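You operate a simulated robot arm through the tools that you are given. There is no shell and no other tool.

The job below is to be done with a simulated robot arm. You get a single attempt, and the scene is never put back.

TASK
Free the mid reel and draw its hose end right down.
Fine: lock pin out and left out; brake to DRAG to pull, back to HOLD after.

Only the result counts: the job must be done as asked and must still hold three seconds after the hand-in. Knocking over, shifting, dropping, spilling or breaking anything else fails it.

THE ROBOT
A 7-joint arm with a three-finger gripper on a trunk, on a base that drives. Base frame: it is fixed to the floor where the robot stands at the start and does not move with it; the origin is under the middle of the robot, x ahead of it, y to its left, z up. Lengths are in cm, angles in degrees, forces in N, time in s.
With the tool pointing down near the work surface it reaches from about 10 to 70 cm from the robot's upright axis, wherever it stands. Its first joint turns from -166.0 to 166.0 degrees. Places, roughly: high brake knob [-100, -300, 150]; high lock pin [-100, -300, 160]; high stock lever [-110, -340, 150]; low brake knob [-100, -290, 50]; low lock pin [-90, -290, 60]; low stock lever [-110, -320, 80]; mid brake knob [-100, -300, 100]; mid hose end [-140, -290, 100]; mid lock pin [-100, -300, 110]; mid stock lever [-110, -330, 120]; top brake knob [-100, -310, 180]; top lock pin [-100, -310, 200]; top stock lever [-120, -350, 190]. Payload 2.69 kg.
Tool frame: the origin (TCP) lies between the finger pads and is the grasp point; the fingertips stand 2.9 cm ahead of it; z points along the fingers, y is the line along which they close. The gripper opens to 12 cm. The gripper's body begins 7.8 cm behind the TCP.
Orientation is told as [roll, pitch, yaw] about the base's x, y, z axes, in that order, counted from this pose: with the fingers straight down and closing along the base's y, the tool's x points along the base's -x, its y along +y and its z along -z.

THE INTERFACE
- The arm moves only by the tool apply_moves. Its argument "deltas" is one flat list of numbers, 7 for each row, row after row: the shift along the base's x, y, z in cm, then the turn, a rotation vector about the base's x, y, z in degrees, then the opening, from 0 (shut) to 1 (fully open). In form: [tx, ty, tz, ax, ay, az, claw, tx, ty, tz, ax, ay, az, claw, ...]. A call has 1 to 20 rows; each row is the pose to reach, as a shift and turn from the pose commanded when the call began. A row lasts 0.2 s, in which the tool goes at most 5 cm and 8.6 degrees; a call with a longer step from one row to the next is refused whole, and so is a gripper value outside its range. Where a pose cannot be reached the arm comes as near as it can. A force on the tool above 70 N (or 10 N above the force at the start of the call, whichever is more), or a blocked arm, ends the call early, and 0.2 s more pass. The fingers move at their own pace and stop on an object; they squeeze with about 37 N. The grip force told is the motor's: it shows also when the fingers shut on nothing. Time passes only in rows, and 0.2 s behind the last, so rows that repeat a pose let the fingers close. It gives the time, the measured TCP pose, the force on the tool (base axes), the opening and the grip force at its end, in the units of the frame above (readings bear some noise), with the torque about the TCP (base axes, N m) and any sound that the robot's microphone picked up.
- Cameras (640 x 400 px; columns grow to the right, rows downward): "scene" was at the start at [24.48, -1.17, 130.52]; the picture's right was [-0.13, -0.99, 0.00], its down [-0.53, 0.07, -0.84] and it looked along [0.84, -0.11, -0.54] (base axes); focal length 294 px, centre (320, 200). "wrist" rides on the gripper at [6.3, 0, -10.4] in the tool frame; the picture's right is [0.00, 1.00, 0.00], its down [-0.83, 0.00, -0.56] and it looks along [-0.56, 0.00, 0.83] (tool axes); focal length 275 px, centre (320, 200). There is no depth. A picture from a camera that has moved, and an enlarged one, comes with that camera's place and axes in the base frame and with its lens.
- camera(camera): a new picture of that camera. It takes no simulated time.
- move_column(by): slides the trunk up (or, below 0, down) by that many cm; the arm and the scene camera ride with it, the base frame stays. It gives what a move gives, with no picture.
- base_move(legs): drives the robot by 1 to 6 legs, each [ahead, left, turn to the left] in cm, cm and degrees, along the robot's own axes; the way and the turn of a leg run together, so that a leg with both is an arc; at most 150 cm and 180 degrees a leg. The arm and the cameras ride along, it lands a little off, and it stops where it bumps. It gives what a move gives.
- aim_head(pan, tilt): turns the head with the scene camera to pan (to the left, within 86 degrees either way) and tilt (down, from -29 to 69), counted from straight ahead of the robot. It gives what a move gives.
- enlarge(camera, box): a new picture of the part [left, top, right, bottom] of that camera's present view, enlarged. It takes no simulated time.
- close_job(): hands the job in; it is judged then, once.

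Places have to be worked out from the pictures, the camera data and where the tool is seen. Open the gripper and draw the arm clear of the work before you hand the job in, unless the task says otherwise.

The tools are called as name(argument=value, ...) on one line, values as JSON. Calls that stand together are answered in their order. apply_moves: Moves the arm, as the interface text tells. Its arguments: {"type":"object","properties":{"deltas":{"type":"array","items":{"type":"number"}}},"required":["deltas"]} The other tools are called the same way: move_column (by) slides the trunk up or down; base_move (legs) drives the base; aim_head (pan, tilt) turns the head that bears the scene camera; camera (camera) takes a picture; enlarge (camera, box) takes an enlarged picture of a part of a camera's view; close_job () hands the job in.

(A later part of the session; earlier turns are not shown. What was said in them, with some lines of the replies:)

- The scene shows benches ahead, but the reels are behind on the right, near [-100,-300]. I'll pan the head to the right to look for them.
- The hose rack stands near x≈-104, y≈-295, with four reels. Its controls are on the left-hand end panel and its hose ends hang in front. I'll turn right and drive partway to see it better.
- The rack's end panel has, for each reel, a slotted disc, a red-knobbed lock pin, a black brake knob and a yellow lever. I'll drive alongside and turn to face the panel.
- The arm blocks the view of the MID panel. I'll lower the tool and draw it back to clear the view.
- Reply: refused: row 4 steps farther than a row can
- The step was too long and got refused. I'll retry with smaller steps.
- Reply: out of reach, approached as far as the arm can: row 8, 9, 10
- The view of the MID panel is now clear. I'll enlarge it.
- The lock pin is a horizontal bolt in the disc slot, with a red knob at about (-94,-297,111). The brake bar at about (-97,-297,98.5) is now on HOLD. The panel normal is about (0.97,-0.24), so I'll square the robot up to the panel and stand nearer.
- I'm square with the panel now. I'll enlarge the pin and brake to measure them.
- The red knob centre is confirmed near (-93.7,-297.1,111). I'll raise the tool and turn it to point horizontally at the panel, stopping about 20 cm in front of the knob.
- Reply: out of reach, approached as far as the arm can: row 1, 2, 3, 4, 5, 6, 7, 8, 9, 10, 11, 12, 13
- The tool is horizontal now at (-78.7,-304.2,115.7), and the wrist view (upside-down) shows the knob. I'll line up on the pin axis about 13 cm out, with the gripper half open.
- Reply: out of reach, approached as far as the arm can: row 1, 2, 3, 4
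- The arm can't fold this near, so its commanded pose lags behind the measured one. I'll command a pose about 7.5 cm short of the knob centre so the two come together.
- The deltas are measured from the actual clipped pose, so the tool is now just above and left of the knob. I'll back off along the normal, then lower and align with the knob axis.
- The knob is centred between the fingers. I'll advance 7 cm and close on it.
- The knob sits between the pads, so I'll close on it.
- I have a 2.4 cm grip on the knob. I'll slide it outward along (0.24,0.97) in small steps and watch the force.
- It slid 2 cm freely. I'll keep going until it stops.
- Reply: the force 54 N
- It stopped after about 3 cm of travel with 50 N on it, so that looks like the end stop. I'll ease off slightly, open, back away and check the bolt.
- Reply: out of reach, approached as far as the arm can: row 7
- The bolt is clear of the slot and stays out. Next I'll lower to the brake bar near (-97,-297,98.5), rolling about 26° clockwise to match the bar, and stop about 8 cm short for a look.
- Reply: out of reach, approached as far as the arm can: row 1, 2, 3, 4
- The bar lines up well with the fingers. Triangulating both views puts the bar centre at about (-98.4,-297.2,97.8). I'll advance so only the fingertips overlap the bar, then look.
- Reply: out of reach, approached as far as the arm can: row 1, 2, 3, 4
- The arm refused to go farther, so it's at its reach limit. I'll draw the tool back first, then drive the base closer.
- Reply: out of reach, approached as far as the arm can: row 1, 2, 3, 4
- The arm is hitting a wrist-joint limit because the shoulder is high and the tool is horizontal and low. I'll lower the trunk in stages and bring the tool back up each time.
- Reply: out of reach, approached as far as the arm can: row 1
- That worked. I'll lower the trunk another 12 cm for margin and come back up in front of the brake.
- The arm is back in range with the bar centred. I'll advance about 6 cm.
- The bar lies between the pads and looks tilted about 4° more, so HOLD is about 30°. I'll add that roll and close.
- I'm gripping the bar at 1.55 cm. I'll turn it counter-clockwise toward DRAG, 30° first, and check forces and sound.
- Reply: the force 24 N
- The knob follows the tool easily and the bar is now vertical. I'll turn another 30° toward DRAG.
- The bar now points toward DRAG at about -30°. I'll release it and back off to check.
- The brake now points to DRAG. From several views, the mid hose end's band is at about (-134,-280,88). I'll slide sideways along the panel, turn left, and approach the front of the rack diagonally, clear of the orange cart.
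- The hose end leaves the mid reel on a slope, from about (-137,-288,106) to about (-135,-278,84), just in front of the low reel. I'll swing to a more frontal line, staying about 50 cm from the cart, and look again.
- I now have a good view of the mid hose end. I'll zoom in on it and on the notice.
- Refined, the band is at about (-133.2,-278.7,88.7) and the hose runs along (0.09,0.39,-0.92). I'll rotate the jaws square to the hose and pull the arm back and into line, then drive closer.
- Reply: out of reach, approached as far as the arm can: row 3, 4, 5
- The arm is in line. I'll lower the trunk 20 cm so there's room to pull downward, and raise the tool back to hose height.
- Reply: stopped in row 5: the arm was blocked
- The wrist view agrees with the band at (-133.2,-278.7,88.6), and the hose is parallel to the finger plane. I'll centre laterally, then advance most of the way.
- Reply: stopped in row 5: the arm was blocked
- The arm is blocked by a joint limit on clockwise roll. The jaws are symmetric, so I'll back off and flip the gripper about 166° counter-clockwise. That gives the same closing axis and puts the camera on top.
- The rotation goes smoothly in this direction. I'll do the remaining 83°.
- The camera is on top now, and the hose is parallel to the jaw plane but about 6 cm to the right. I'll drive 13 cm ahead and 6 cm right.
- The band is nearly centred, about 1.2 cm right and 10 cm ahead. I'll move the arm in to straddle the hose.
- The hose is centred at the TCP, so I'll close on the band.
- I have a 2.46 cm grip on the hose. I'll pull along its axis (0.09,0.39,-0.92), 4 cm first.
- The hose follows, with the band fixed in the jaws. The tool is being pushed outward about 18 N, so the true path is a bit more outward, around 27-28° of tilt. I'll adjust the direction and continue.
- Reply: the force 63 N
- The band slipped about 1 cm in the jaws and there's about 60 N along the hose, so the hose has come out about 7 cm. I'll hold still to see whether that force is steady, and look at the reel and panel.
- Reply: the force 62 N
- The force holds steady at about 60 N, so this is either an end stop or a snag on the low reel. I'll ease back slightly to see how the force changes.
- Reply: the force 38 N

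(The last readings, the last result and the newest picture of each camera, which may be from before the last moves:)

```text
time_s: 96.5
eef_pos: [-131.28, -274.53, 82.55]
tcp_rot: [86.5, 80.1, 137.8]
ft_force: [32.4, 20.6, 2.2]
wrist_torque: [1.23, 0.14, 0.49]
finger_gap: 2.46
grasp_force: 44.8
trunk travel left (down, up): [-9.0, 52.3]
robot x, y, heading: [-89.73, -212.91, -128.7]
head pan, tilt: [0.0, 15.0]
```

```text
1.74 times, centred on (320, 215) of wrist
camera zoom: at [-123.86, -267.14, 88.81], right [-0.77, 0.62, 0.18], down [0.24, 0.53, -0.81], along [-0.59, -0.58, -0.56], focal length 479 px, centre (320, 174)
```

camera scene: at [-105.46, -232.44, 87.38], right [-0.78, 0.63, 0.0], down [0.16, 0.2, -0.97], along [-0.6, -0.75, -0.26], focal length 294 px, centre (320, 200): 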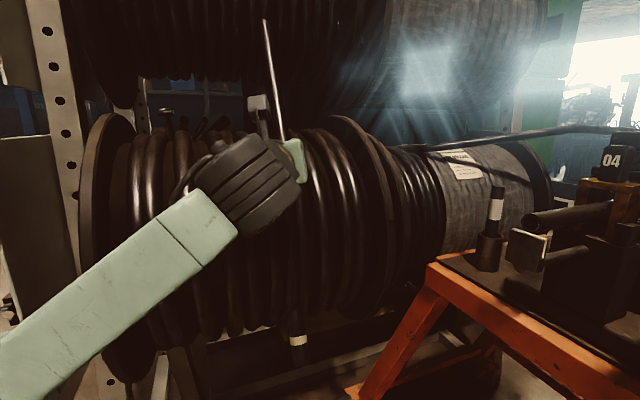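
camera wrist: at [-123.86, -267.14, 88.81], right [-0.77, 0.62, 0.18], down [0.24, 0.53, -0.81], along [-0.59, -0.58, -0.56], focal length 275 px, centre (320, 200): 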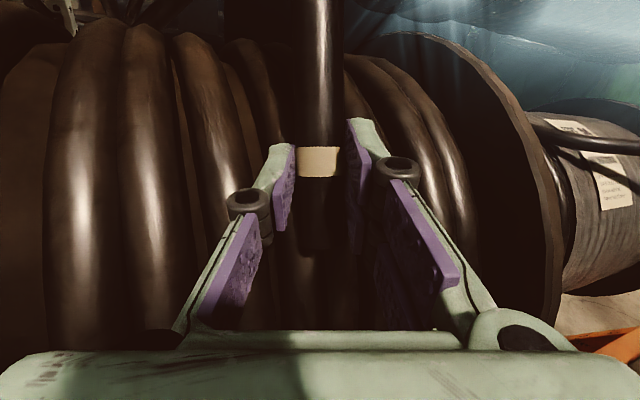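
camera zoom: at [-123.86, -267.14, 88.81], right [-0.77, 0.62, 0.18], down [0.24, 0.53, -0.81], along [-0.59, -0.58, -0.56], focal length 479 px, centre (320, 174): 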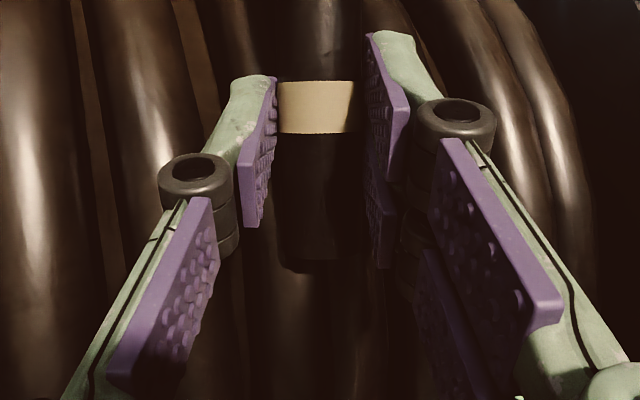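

The remaining force is mostly sideways, so there's lateral stress in the grip. I'll open briefly to relieve it, check whether the hose springs back, then regrip and pull again.

apply_moves(deltas=[0, 0, 0, 0, 0, 0, 0.3, 0, 0, 0, 0, 0, 0, 0.4, 0, 0, 0, 0, 0, 0, 0.4])

camera(camera="wrist")

enlarge(camera="scene", box=[200, 0, 380, 180])

```text
time_s: 97.3
eef_pos: [-131.55, -274.63, 82.18]
tcp_rot: [85.2, 80.2, 136.2]
ft_force: [-1.2, 2.0, 2.1]
wrist_torque: [-0.01, 0.02, -0.03]
finger_gap: 5.01
grasp_force: 0.0
trunk travel left (down, up): [-9.0, 52.3]
robot x, y, heading: [-90.24, -213.41, -129.0]
head pan, tilt: [0.0, 15.0]
```

```text
taken
camera wrist: at [-124.21, -267.26, 88.61], right [-0.77, 0.62, 0.17], down [0.25, 0.53, -0.81], along [-0.59, -0.58, -0.56], focal length 275 px, centre (320, 200)
```

wrist: 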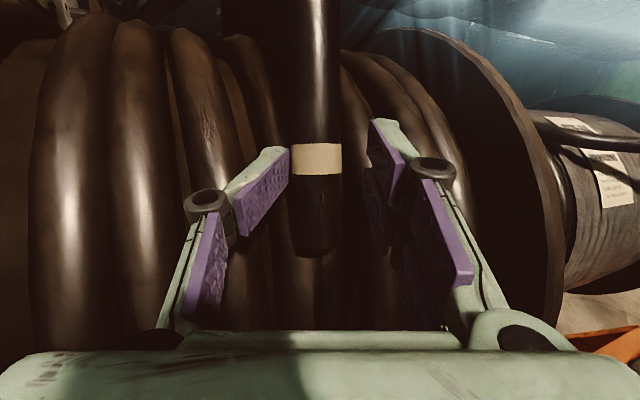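

```text
2.22 times, centred on (290, 90) of scene
camera zoom: at [-105.54, -232.52, 87.31], right [-0.78, 0.63, 0.0], down [0.16, 0.2, -0.97], along [-0.6, -0.75, -0.26], focal length 653 px, centre (387, 444)
```

zoom: 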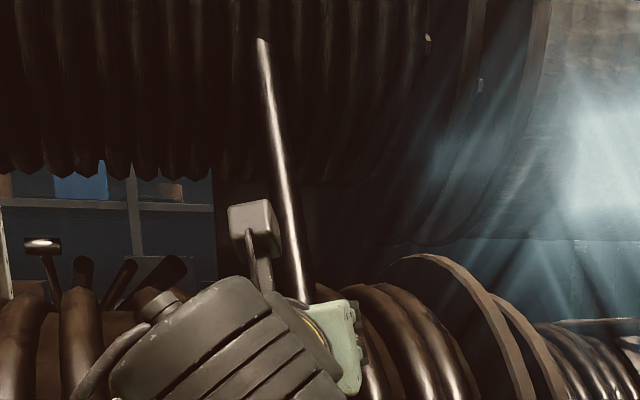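

The hose stays put with the band at about (-132.1,-275.7,83), so it's drawn about 6.5 cm so far. I'll regrip at the band and pull again gently to test for a stop.

apply_moves(deltas=[-0.15, -0.45, 1.3, 0, 0, 0, 0.4, -0.15, -0.45, 1.3, 0, 0, 0, 0.2, -0.15, -0.45, 1.3, 0, 0, 0, 0, -0.15, -0.45, 1.3, 0, 0, 0, 0, -0.15, -0.45, 1.3, 0, 0, 0, 0])

camera(camera="wrist")

apply_moves(deltas=[0.05, 0.22, -0.45, 0, 0, 0, 0, 0.1, 0.45, -0.9, 0, 0, 0, 0])

camera(camera="wrist")

```text
time_s: 98.5
eef_pos: [-131.58, -275.37, 83.39]
tcp_rot: [85.6, 80.0, 136.9]
ft_force: [7.1, -5.1, -3.5]
wrist_torque: [0.62, 0.48, 0.62]
finger_gap: 2.46
grasp_force: 39.5
trunk travel left (down, up): [-9.0, 52.3]
robot x, y, heading: [-89.64, -213.48, -128.9]
head pan, tilt: [0.0, 15.0]
```

```text
taken
camera wrist: at [-124.18, -267.87, 89.85], right [-0.77, 0.61, 0.18], down [0.24, 0.53, -0.81], along [-0.59, -0.58, -0.56], focal length 275 px, centre (320, 200)
```

wrist: 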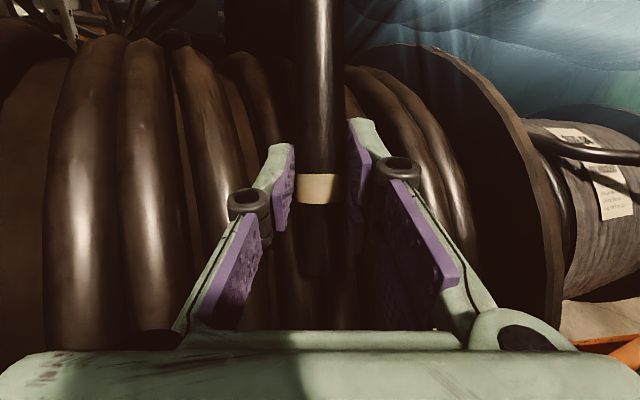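

```text
time_s: 99.1
eef_pos: [-131.53, -274.99, 83.03]
tcp_rot: [88.6, 80.0, 140.0]
ft_force: [-23.9, -47.7, 34.3]
wrist_torque: [-0.09, 1.12, 0.6]
finger_gap: 2.48
grasp_force: 44.5
trunk travel left (down, up): [-9.0, 52.3]
robot x, y, heading: [-90.05, -212.91, -128.8]
head pan, tilt: [0.0, 15.0]
```

```text
taken
camera wrist: at [-124.07, -267.57, 89.28], right [-0.77, 0.61, 0.18], down [0.23, 0.53, -0.82], along [-0.6, -0.59, -0.55], focal length 275 px, centre (320, 200)
```

wrist: 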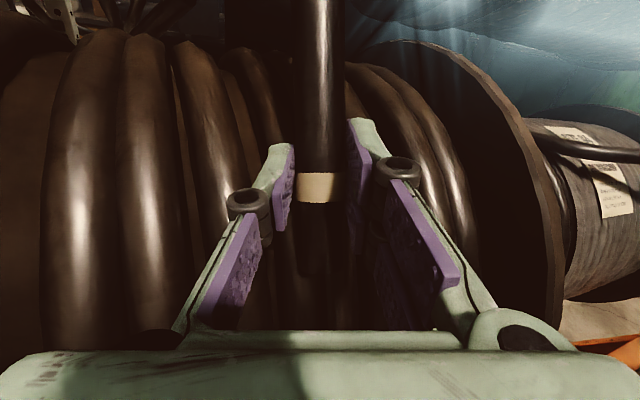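

It stops at exactly the same place again: the band is in the same spot and 63 N comes on within 0.5 cm, so this is a hard stop. I'll relax, release, back off along the tool axis and look at the hose end's clearance from the low reel.

apply_moves(deltas=[-0.05, -0.22, 0.4, 0, 0, 0, 0, -0.05, -0.22, 0.4, 0, 0, 0, 0.25, -0.05, -0.22, 0.4, 0, 0, 0, 0.5, -0.05, -0.22, 0.4, 0, 0, 0, 0.5, 2.4, 2.9, 0.6, 0, 0, 0, 0.5, 5, 6, 1, 0, 0, 0, 0.5, 7.4, 9, 1, 0, 0, 0, 0.5])

base_move(legs=[[-18, 0, 0]])

camera(camera="scene")

camera(camera="wrist")

```text
time_s: 100.7
eef_pos: [-124.09, -265.68, 83.47]
tcp_rot: [85.7, 80.2, 136.7]
ft_force: [-0.3, -0.5, -1.1]
wrist_torque: [0.0, 0.02, -0.03]
finger_gap: 6.02
grasp_force: 0.0
trunk travel left (down, up): [-9.0, 52.3]
robot x, y, heading: [-90.15, -212.9, -128.7]
head pan, tilt: [0.0, 15.0]
```

```text
time_s: 102.2
eef_pos: [-113.57, -254.37, 83.55]
tcp_rot: [86.0, 80.2, 137.3]
ft_force: [-0.5, -0.8, 1.0]
wrist_torque: [-0.04, -0.01, -0.04]
finger_gap: 5.98
grasp_force: 0.0
trunk travel left (down, up): [-9.0, 52.3]
robot x, y, heading: [-79.33, -201.55, -128.2]
head pan, tilt: [0.0, 15.0]
```

```text
taken
camera scene: at [-95.0, -221.3, 87.32], right [-0.78, 0.62, 0.0], down [0.16, 0.2, -0.97], along [-0.6, -0.76, -0.26], focal length 294 px, centre (320, 200)
```

scene: 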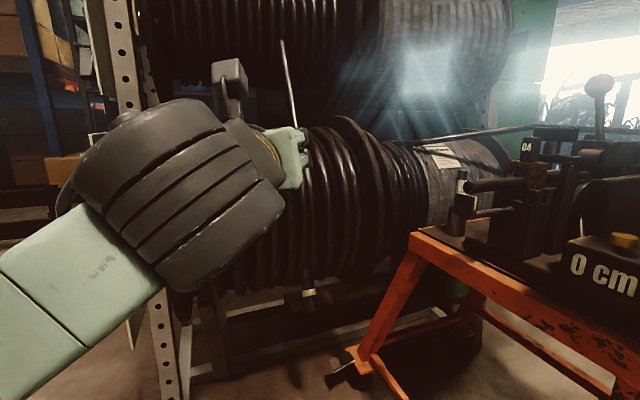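

```text
taken
camera wrist: at [-106.14, -247.06, 89.87], right [-0.77, 0.62, 0.17], down [0.24, 0.53, -0.81], along [-0.59, -0.58, -0.56], focal length 275 px, centre (320, 200)
```

wrist: 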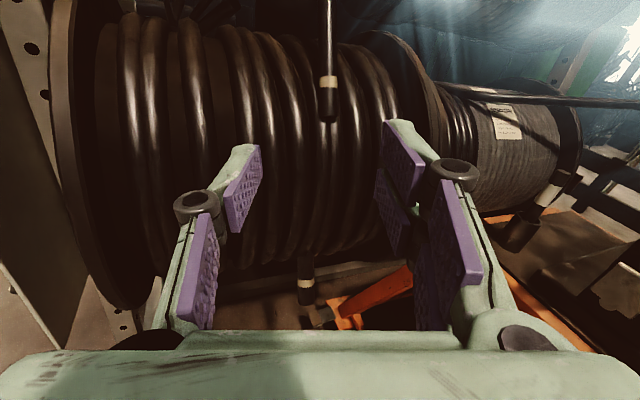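

In this view the hose tip sits just in front of the low reel's windings. I'll go back to the panel side, where I can see the hose in profile and also work the brake.

base_move(legs=[[-35, 76, 0], [0, 0, -66], [0, 78, 0]])

move_column(by=20)

camera(camera="scene")

```text
time_s: 117.6
eef_pos: [-80.52, -285.99, 83.58]
tcp_rot: [86.1, 80.2, 69.7]
ft_force: [0.5, 0.6, 0.2]
wrist_torque: [-0.02, 0.01, 0.02]
finger_gap: 6.0
grasp_force: 0.1
trunk travel left (down, up): [-9.0, 52.3]
robot x, y, heading: [-18.86, -297.2, 164.0]
head pan, tilt: [0.0, 15.0]
```

```text
time_s: 119.8
eef_pos: [-80.64, -286.11, 103.64]
tcp_rot: [86.0, 80.1, 69.6]
ft_force: [0.1, 0.5, -0.1]
wrist_torque: [0.02, 0.01, 0.03]
finger_gap: 5.98
grasp_force: 0.0
trunk travel left (down, up): [-29.0, 32.3]
robot x, y, heading: [-18.95, -297.18, 164.0]
head pan, tilt: [0.0, 15.0]
```

```text
taken
camera scene: at [-42.82, -290.54, 107.31], right [0.28, 0.96, 0.0], down [0.25, -0.07, -0.97], along [-0.93, 0.27, -0.26], focal length 294 px, centre (320, 200)
```

scene: 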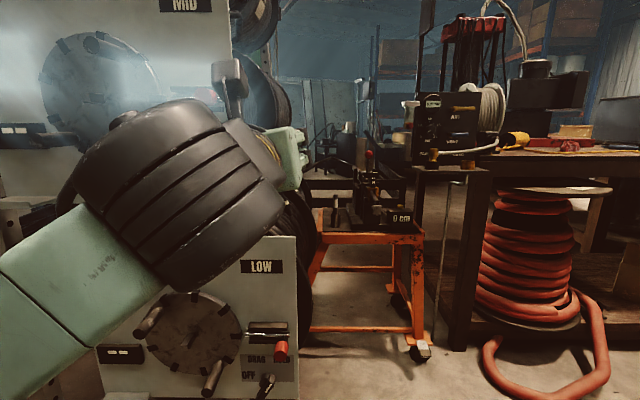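

The arm blocks part of the view. I'll check the disc and the wrist view.

enlarge(camera="scene", box=[0, 0, 240, 150])

camera(camera="wrist")

```text
2.67 times, centred on (120, 75) of scene
camera zoom: at [-42.82, -290.54, 107.31], right [0.28, 0.96, 0.0], down [0.25, -0.07, -0.97], along [-0.93, 0.27, -0.26], focal length 783 px, centre (853, 533)
```

zoom: 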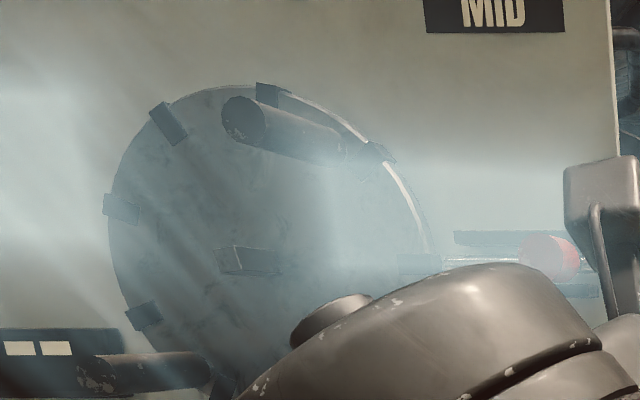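

```text
taken
camera wrist: at [-70.87, -289.96, 109.86], right [0.28, 0.94, 0.17], down [0.58, -0.02, -0.81], along [-0.76, 0.33, -0.56], focal length 275 px, centre (320, 200)
```

wrist: 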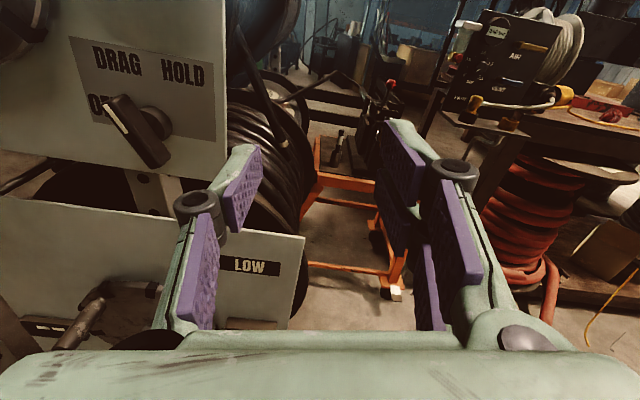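

The disc has turned about 35-40° along with the hose, and the brake still points to DRAG. I'll zoom the wrist view on the hose end's profile against the low reel.

enlarge(camera="wrist", box=[200, 0, 360, 180])

enlarge(camera="scene", box=[200, 0, 340, 180])

```text
2.22 times, centred on (280, 90) of wrist
camera zoom: at [-70.87, -289.96, 109.86], right [0.28, 0.94, 0.17], down [0.58, -0.02, -0.81], along [-0.76, 0.33, -0.56], focal length 612 px, centre (409, 444)
```

zoom: 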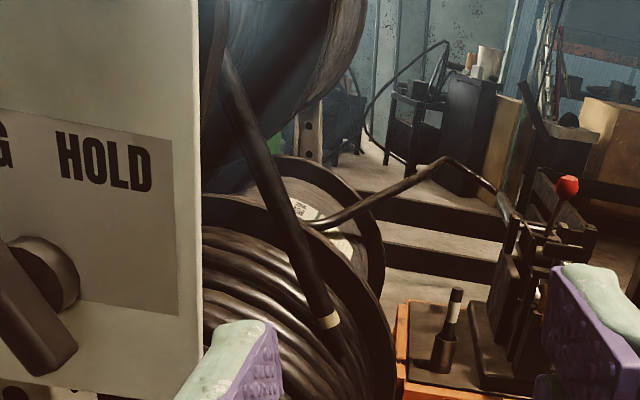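

```text
2.22 times, centred on (270, 90) of scene
camera zoom: at [-42.82, -290.54, 107.31], right [0.28, 0.96, 0.0], down [0.25, -0.07, -0.97], along [-0.93, 0.27, -0.26], focal length 653 px, centre (431, 444)
```

zoom: 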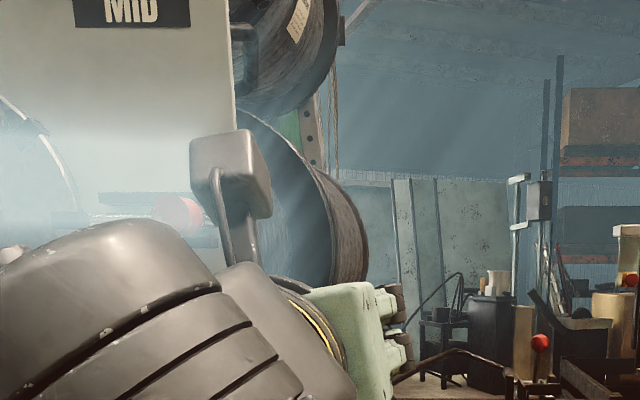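

The profile is partly hidden. I'll shift the arm +y to get the wrist camera a cleaner side view of the hose tip.

apply_moves(deltas=[0.8, 3.5, 0, 0, 0, 0, 0.5, 1.6, 7, 0, 0, 0, 0, 0.5, 2.4, 10.5, 0, 0, 0, 0, 0.5, 3.2, 14, 0, 0, 0, 0, 0.5, 3.2, 14, 0, 0, 0, 0, 0.5])

camera(camera="wrist")

enlarge(camera="wrist", box=[60, 0, 300, 200])

camera(camera="scene")

```text
time_s: 121.0
eef_pos: [-77.16, -271.95, 103.32]
tcp_rot: [86.1, 80.3, 69.7]
ft_force: [0.2, 1.0, 0.5]
wrist_torque: [0.0, -0.02, 0.02]
finger_gap: 5.96
grasp_force: 0.0
trunk travel left (down, up): [-29.0, 32.3]
robot x, y, heading: [-19.06, -297.63, 163.7]
head pan, tilt: [0.0, 15.0]
```

```text
taken
camera wrist: at [-67.46, -275.92, 109.66], right [0.28, 0.95, 0.17], down [0.58, -0.02, -0.81], along [-0.76, 0.33, -0.56], focal length 275 px, centre (320, 200)
```

wrist: 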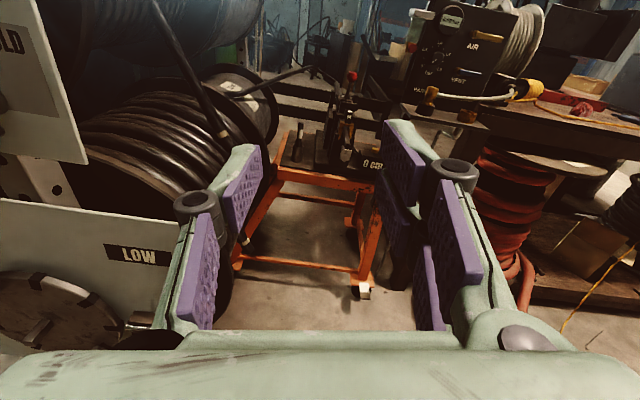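

```text
2.00 times, centred on (180, 100) of wrist
camera zoom: at [-67.46, -275.92, 109.66], right [0.28, 0.95, 0.17], down [0.58, -0.02, -0.81], along [-0.76, 0.33, -0.56], focal length 551 px, centre (600, 400)
```

zoom: 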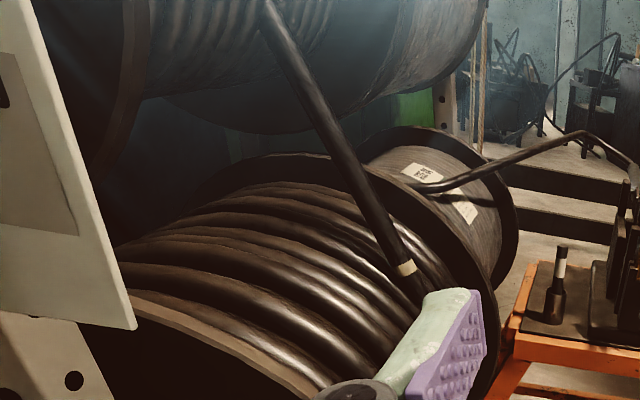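

```text
taken
camera scene: at [-42.82, -290.54, 107.32], right [0.28, 0.96, 0.0], down [0.25, -0.07, -0.97], along [-0.93, 0.27, -0.26], focal length 294 px, centre (320, 200)
```

scene: 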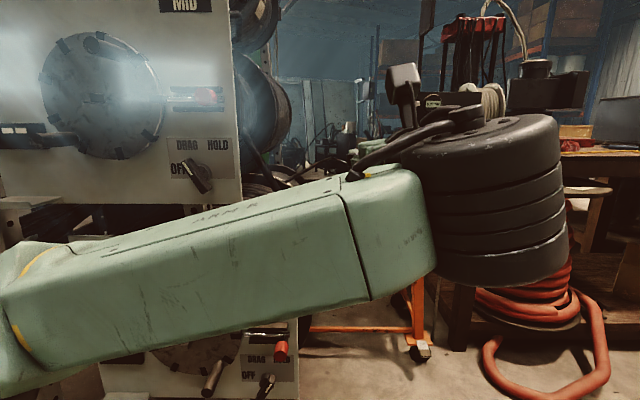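

The tip is close to the low coil, so I need to know whether this is a true end stop. I'll measure the disc's rotation from the now clear view.

enlarge(camera="scene", box=[0, 0, 240, 215])

enlarge(camera="wrist", box=[160, 60, 280, 160])

```text
1.86 times, centred on (120, 108) of scene
camera zoom: at [-42.82, -290.54, 107.32], right [0.28, 0.96, 0.0], down [0.25, -0.07, -0.97], along [-0.93, 0.27, -0.26], focal length 546 px, centre (692, 372)
```

zoom: 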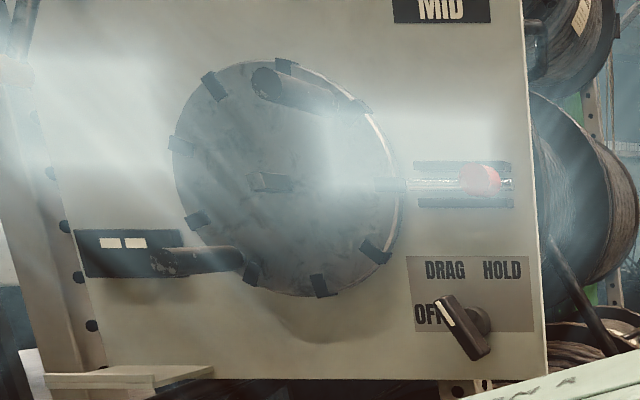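

```text
4.00 times, centred on (220, 110) of wrist
camera zoom: at [-67.46, -275.92, 109.66], right [0.28, 0.95, 0.17], down [0.58, -0.02, -0.81], along [-0.76, 0.33, -0.56], focal length 1101 px, centre (720, 560)
```

zoom: 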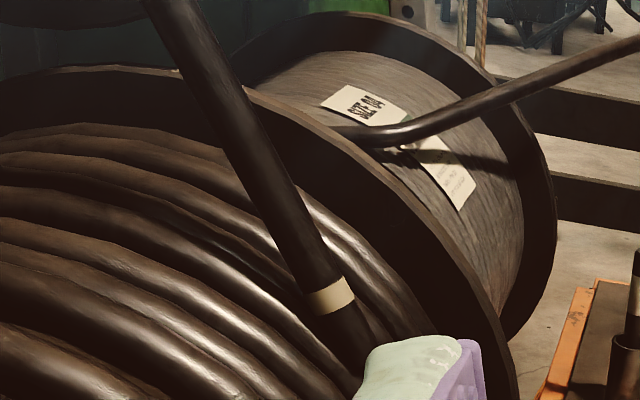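

The disc has turned exactly one slot pitch (about 40°), matching the roughly 7 cm hose travel and the hard stop, so I judge the hose fully drawn. Next I'll line the jaws up with the brake bar, now at DRAG, and stop about 8 cm out.

apply_moves(deltas=[-0.3, -4, -0.8, 4.8, -1.4, 0.6, 0.5, -0.6, -8, -1.6, 9.6, -2.8, 1.2, 0.5, -0.9, -12, -2.4, 14.4, -4.1, 1.8, 0.5, -1.5, -16, -3.2, 19.2, -5.5, 2.4, 0.5, -2.2, -20, -4, 19.2, -5.5, 2.4, 0.5, -3, -24, -4.8, 19.2, -5.5, 2.4, 0.5, -5, -27.5, -5.6, 19.2, -5.5, 2.4, 0.5, -8.5, -27.5, -5.6, 19.2, -5.5, 2.4, 0.5, -11.4, -27.5, -5.6, 19.2, -5.5, 2.4, 0.5, -11.4, -27.5, -5.6, 19.2, -5.5, 2.4, 0.5])

camera(camera="wrist")

camera(camera="scene")

```text
time_s: 123.2
eef_pos: [-89.03, -299.54, 97.95]
tcp_rot: [88.2, 60.3, 74.2]
ft_force: [-0.8, 0.7, 0.5]
wrist_torque: [0.0, 0.01, -0.02]
finger_gap: 5.99
grasp_force: 0.1
trunk travel left (down, up): [-29.0, 32.3]
robot x, y, heading: [-18.91, -297.35, 164.2]
head pan, tilt: [0.0, 15.0]
```

```text
taken
camera wrist: at [-79.67, -305.05, 103.58], right [0.21, 0.84, 0.5], down [0.65, 0.26, -0.71], along [-0.73, 0.47, -0.49], focal length 275 px, centre (320, 200)
```

wrist: 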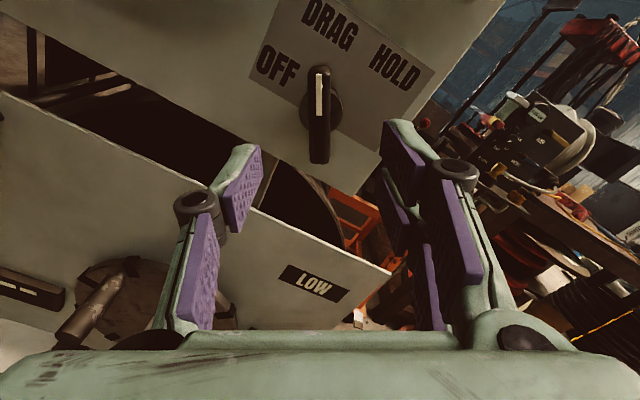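

```text
taken
camera scene: at [-42.82, -290.54, 107.31], right [0.28, 0.96, 0.0], down [0.25, -0.07, -0.97], along [-0.93, 0.27, -0.26], focal length 294 px, centre (320, 200)
```

scene: 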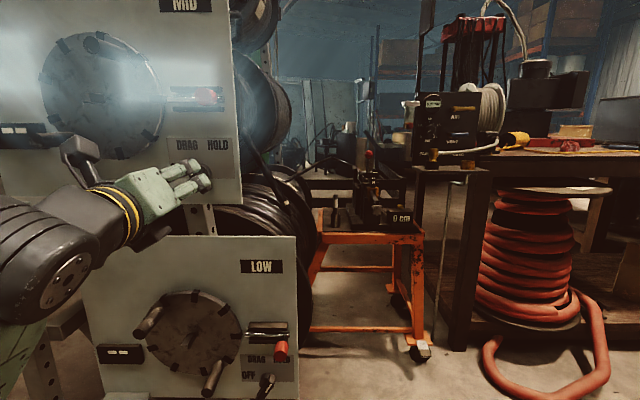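

The bar is aligned with the jaws and still points to DRAG. I'll advance to the same grip point as before and close.

apply_moves(deltas=[-2.5, 0.6, -0.1, 0, 0, 0, 0.45, -5, 1.3, -0.2, 0, 0, 0, 0.4, -7.3, 1.9, -0.2, 0, 0, 0, 0.4, -7.3, 1.9, -0.2, 0, 0, 0, 0.4])

camera(camera="wrist")

enlarge(camera="scene", box=[200, 100, 340, 240])

```text
time_s: 124.2
eef_pos: [-96.06, -297.6, 97.75]
tcp_rot: [88.2, 60.2, 74.2]
ft_force: [0.4, 0.6, 0.1]
wrist_torque: [-0.05, -0.02, -0.06]
finger_gap: 4.84
grasp_force: 0.1
trunk travel left (down, up): [-29.0, 32.3]
robot x, y, heading: [-18.65, -297.45, 164.0]
head pan, tilt: [0.0, 15.0]
```

```text
taken
camera wrist: at [-86.84, -303.18, 103.34], right [0.21, 0.84, 0.5], down [0.65, 0.26, -0.71], along [-0.73, 0.47, -0.49], focal length 275 px, centre (320, 200)
```

wrist: 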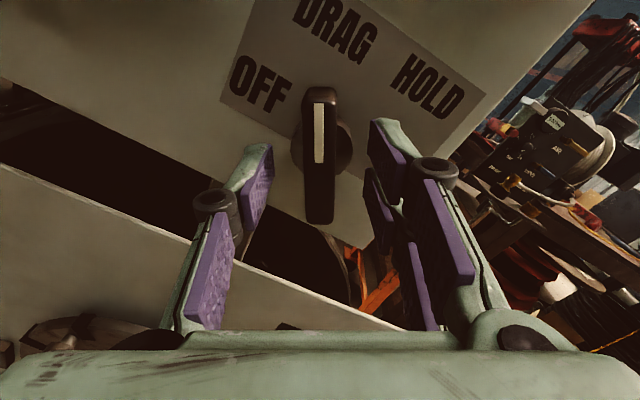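

```text
2.86 times, centred on (270, 170) of scene
camera zoom: at [-42.82, -290.54, 107.31], right [0.28, 0.96, 0.0], down [0.25, -0.07, -0.97], along [-0.93, 0.27, -0.26], focal length 839 px, centre (463, 286)
```

zoom: 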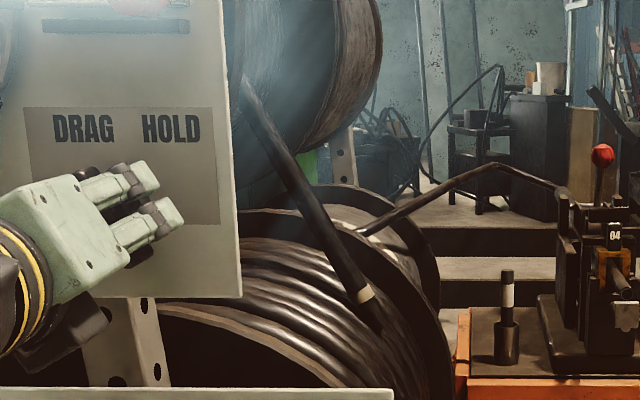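

The bar is between the pads, so I'll close on it.

apply_moves(deltas=[-0.3, 0.1, 0, 0, 0, 0, 0.25, -0.3, 0.1, 0, 0, 0, 0, 0.1, -0.3, 0.1, 0, 0, 0, 0, 0, -0.3, 0.1, 0, 0, 0, 0, 0, -0.3, 0.1, 0, 0, 0, 0, 0])

camera(camera="wrist")

```text
time_s: 125.3
eef_pos: [-96.52, -297.46, 97.87]
tcp_rot: [88.3, 60.1, 74.1]
ft_force: [-2.5, -0.2, 1.4]
wrist_torque: [0.1, 0.31, -0.69]
finger_gap: 1.52
grasp_force: 41.0
trunk travel left (down, up): [-29.0, 32.3]
robot x, y, heading: [-18.9, -297.27, 164.1]
head pan, tilt: [0.0, 15.0]
```

```text
taken
camera wrist: at [-87.15, -303.06, 103.32], right [0.21, 0.84, 0.5], down [0.65, 0.26, -0.71], along [-0.73, 0.47, -0.49], focal length 275 px, centre (320, 200)
```

wrist: 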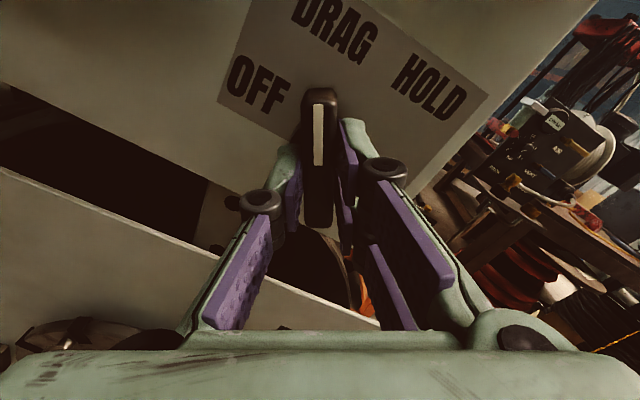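

I'm gripping the bar with little force on it. I'll turn it clockwise 60° back to HOLD.

apply_moves(deltas=[0, 0, 0, -7.29, 1.76, 0, 0, 0, 0, 0, -14.58, 3.53, 0, 0, 0, 0, 0, -21.87, 5.29, 0, 0, 0, 0, 0, -29.16, 7.05, 0, 0, 0, 0, 0, -36.45, 8.81, 0, 0, 0, 0, 0, -43.74, 10.58, 0, 0, 0, 0, 0, -51.03, 12.34, 0, 0, 0, 0, 0, -58.32, 14.1, 0, 0, 0, 0, 0, -58.32, 14.1, 0, 0])

camera(camera="wrist")

```text
time_s: 127.3
eef_pos: [-96.51, -297.75, 97.81]
tcp_rot: [-87.8, 59.7, -101.1]
ft_force: [-24.1, -12.5, 9.3]
wrist_torque: [0.09, -0.68, -0.25]
finger_gap: 1.53
grasp_force: 41.6
trunk travel left (down, up): [-29.0, 32.3]
robot x, y, heading: [-19.02, -297.55, 164.1]
head pan, tilt: [0.0, 15.0]
```

```text
taken
camera wrist: at [-85.63, -296.98, 103.36], right [0.2, 0.84, -0.5], down [0.46, -0.53, -0.71], along [-0.86, -0.09, -0.5], focal length 275 px, centre (320, 200)
```

wrist: 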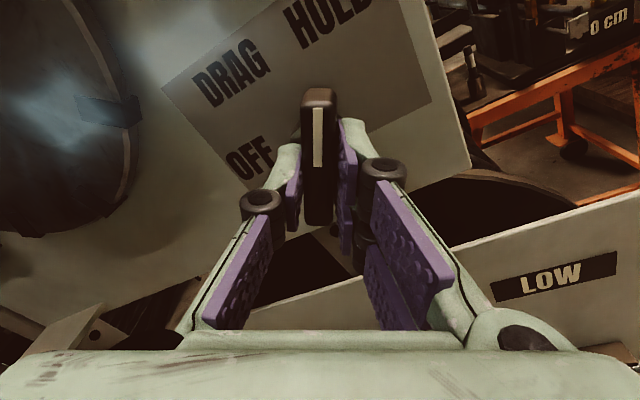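

The pointer is back on HOLD. I'll release, back off and check everything.

apply_moves(deltas=[0, 0, 0, 0, 0, 0, 0.2, 0, 0, 0, 0, 0, 0, 0.4, 0, 0, 0, 0, 0, 0, 0.4, 2.5, -0.6, 0, 0, 0, 0, 0.4, 5.5, -1.4, 0, 0, 0, 0, 0.4, 9, -2.2, 0, 0, 0, 0, 0.4, 12.5, -3, 0, 0, 0, 0, 0.4, 15, -3.6, 0, 0, 0, 0, 0.4])

camera(camera="wrist")

camera(camera="scene")

enlarge(camera="scene", box=[20, 20, 320, 220])

```text
time_s: 129.2
eef_pos: [-81.49, -301.11, 97.73]
tcp_rot: [-87.7, 59.7, -101.3]
ft_force: [0.0, -0.3, -0.5]
wrist_torque: [0.01, 0.01, 0.0]
finger_gap: 4.79
grasp_force: 0.1
trunk travel left (down, up): [-29.0, 32.3]
robot x, y, heading: [-18.9, -297.93, 163.9]
head pan, tilt: [0.0, 15.0]
```

```text
taken
camera wrist: at [-70.65, -300.36, 103.39], right [0.21, 0.84, -0.5], down [0.46, -0.53, -0.71], along [-0.86, -0.08, -0.5], focal length 275 px, centre (320, 200)
```

wrist: 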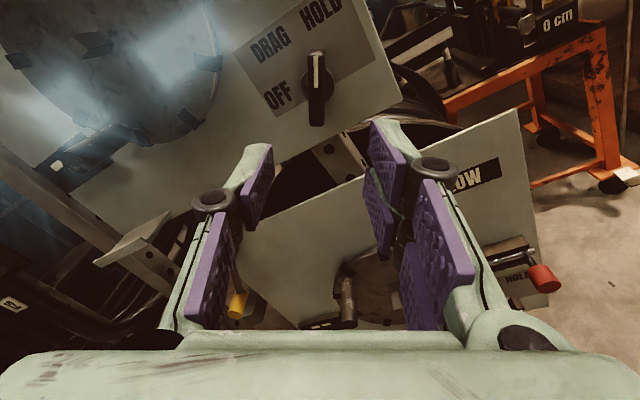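

```text
taken
camera scene: at [-42.83, -290.54, 107.31], right [0.28, 0.96, 0.0], down [0.25, -0.07, -0.97], along [-0.93, 0.27, -0.26], focal length 294 px, centre (320, 200)
```

scene: 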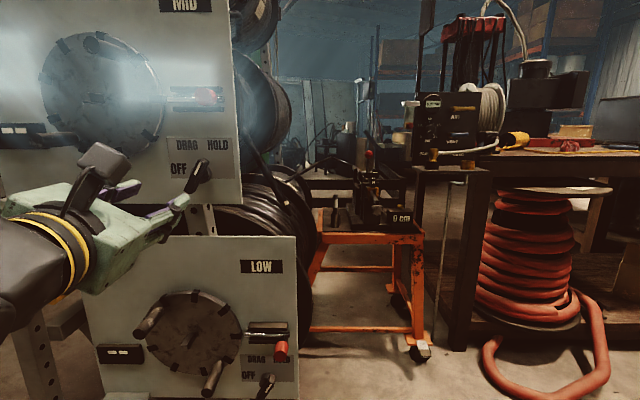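

```text
2.00 times, centred on (170, 120) of scene
camera zoom: at [-42.83, -290.54, 107.31], right [0.28, 0.96, 0.0], down [0.25, -0.07, -0.97], along [-0.93, 0.27, -0.26], focal length 587 px, centre (620, 360)
```

zoom: 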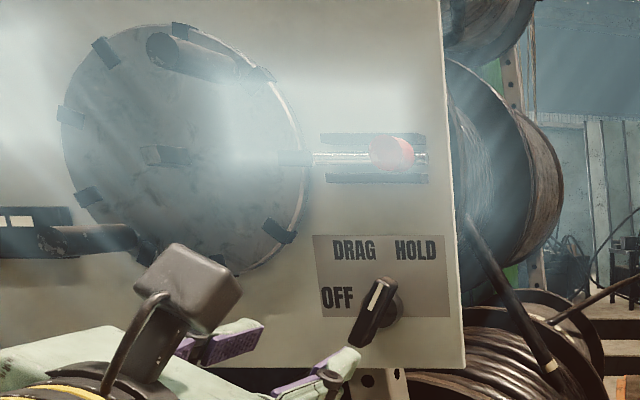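

The brake reads HOLD. I'll zoom in on the pin to be sure it's still fully out.

enlarge(camera="scene", box=[140, 60, 250, 140])

enlarge(camera="scene", box=[150, 120, 330, 240])

```text
5.00 times, centred on (195, 100) of scene
camera zoom: at [-42.83, -290.54, 107.31], right [0.28, 0.96, 0.0], down [0.25, -0.07, -0.97], along [-0.93, 0.27, -0.26], focal length 1468 px, centre (945, 700)
```

zoom: 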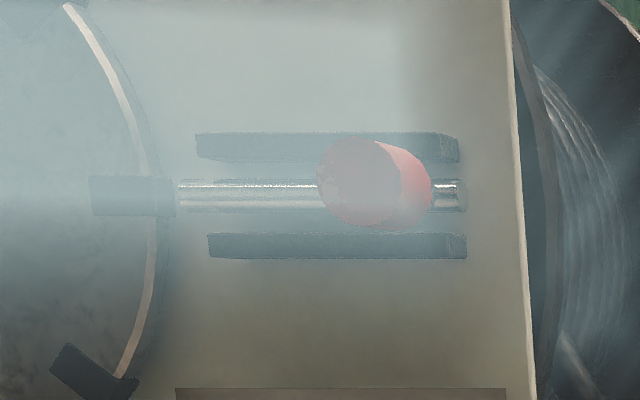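

```text
3.33 times, centred on (240, 180) of scene
camera zoom: at [-42.83, -290.54, 107.31], right [0.28, 0.96, 0.0], down [0.25, -0.07, -0.97], along [-0.93, 0.27, -0.26], focal length 979 px, centre (587, 267)
```

zoom: 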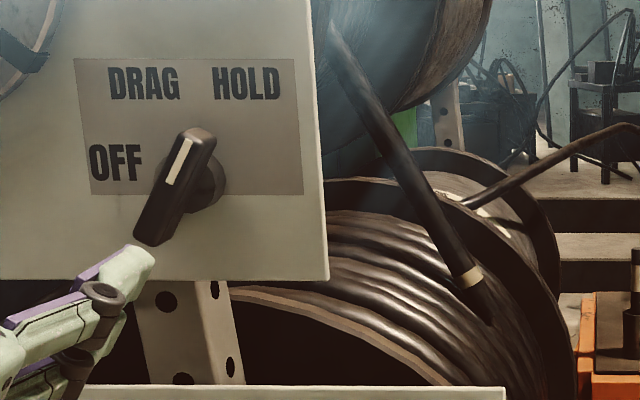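

The pin is fully out, the brake is on HOLD and the hose is drawn to its stop. I'll open the gripper and back the robot away from the panel.

apply_moves(deltas=[0, 0, 0, 0, 0, 0, 0.7, 0, 0, 0, 0, 0, 0, 1, 0, 0, 0, 0, 0, 0, 1])

base_move(legs=[[-15, 0, 0]])

camera(camera="scene")

enlarge(camera="scene", box=[60, 20, 340, 220])

```text
time_s: 129.9
eef_pos: [-81.56, -301.12, 97.84]
tcp_rot: [-87.9, 59.7, -101.4]
ft_force: [-0.7, 0.5, 0.1]
wrist_torque: [0.01, -0.02, -0.01]
finger_gap: 10.44
grasp_force: 0.1
trunk travel left (down, up): [-29.0, 32.3]
robot x, y, heading: [-18.85, -297.57, 163.9]
head pan, tilt: [0.0, 15.0]
```

```text
time_s: 131.3
eef_pos: [-67.24, -305.26, 97.74]
tcp_rot: [-87.9, 59.6, -101.4]
ft_force: [0.0, 0.4, 0.3]
wrist_torque: [0.02, -0.03, -0.01]
finger_gap: 11.98
grasp_force: 0.0
trunk travel left (down, up): [-29.0, 32.3]
robot x, y, heading: [-4.61, -301.69, 163.9]
head pan, tilt: [0.0, 15.0]
```

```text
taken
camera scene: at [-28.56, -294.68, 107.31], right [0.28, 0.96, 0.0], down [0.25, -0.07, -0.97], along [-0.93, 0.27, -0.26], focal length 294 px, centre (320, 200)
```

scene: 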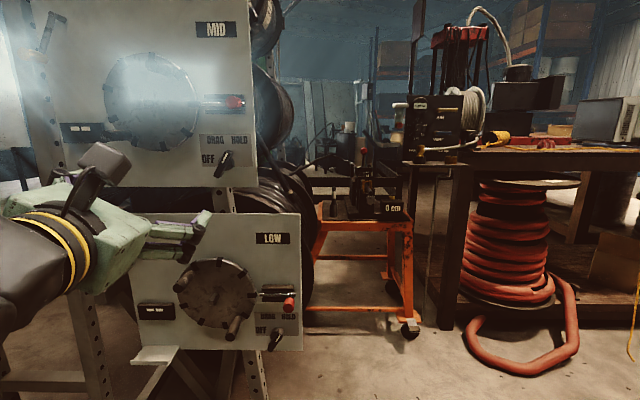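

```text
2.00 times, centred on (200, 120) of scene
camera zoom: at [-28.56, -294.68, 107.31], right [0.28, 0.96, 0.0], down [0.25, -0.07, -0.97], along [-0.93, 0.27, -0.26], focal length 587 px, centre (560, 360)
```

zoom: 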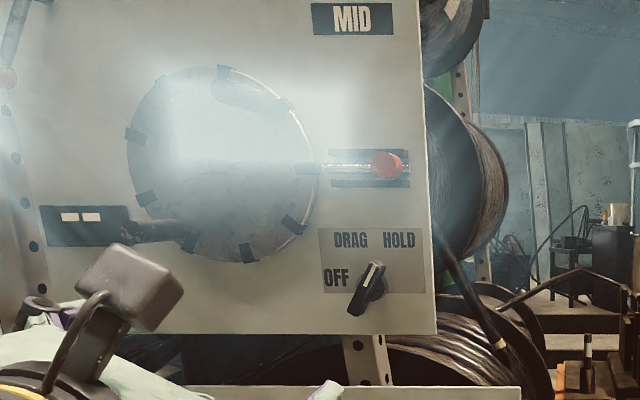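

Everything looks right. There's a small box with two white windows on the panel that might be an indicator, so I'll look at it before handing in.

enlarge(camera="scene", box=[50, 110, 130, 160])

enlarge(camera="scene", box=[240, 150, 330, 220])

enlarge(camera="scene", box=[120, 250, 310, 360])

```text
8.00 times, centred on (90, 135) of scene
camera zoom: at [-28.56, -294.68, 107.31], right [0.28, 0.96, 0.0], down [0.25, -0.07, -0.97], along [-0.93, 0.27, -0.26], focal length 2349 px, centre (2160, 720)
```

zoom: 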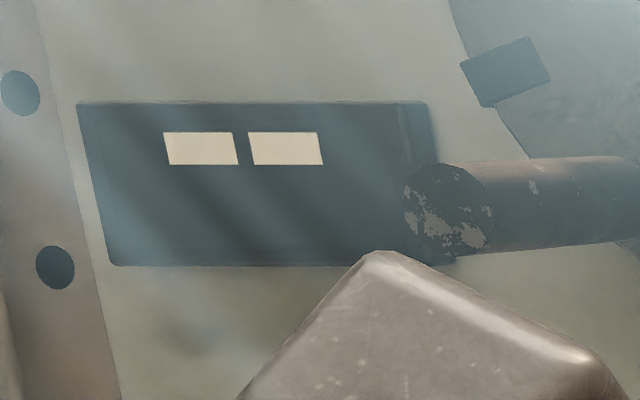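

```text
5.71 times, centred on (285, 185) of scene
camera zoom: at [-28.56, -294.68, 107.31], right [0.28, 0.96, 0.0], down [0.25, -0.07, -0.97], along [-0.93, 0.27, -0.26], focal length 1678 px, centre (520, 286)
```

zoom: 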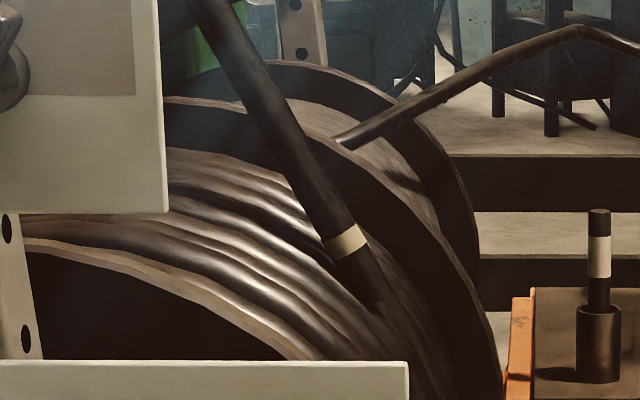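

```text
3.37 times, centred on (215, 305) of scene
camera zoom: at [-28.56, -294.68, 107.31], right [0.28, 0.96, 0.0], down [0.25, -0.07, -0.97], along [-0.93, 0.27, -0.26], focal length 989 px, centre (674, -154)
```

zoom: 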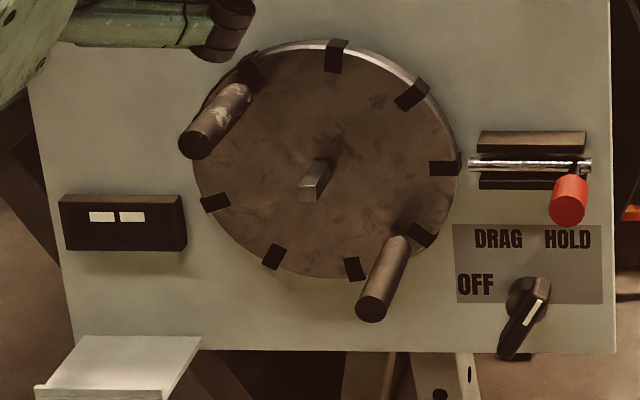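

The box is only a label. The low reel's pin was already out in the earliest views and I never touched it. The mid pin is out, the brake is on HOLD, the hose is drawn to its stop and the gripper is open and clear, so I'm handing in.

close_job()

```text
The job is handed in.
```

The mid reel is freed and its hose end is drawn down to a hard stop. I've handed the job in.

- **Lock pin:** slid about 3 cm out of the disc slot to its end stop and left out. It was still out in the last pictures.
- **Hose:** with the brake on DRAG, the hose end came down about 7 cm and then stopped dead. A second pull of about 60 N stopped at the same spot.
- **Brake:** turned back to HOLD afterwards, and it read HOLD in the last pictures.

**Is that fully drawn?** I read the stop as full travel because the reel's disc had turned almost exactly one slot. The hose tip ends very close to the low reel's coil, and I couldn't see clearly whether it touches, so I can't fully rule out that the coil is what stopped it.

In the last pictures the low reel's pin also shows as out. It was already out in my earliest pictures, and I didn't touch it.

The gripper is open and the robot is backed away from the panel.
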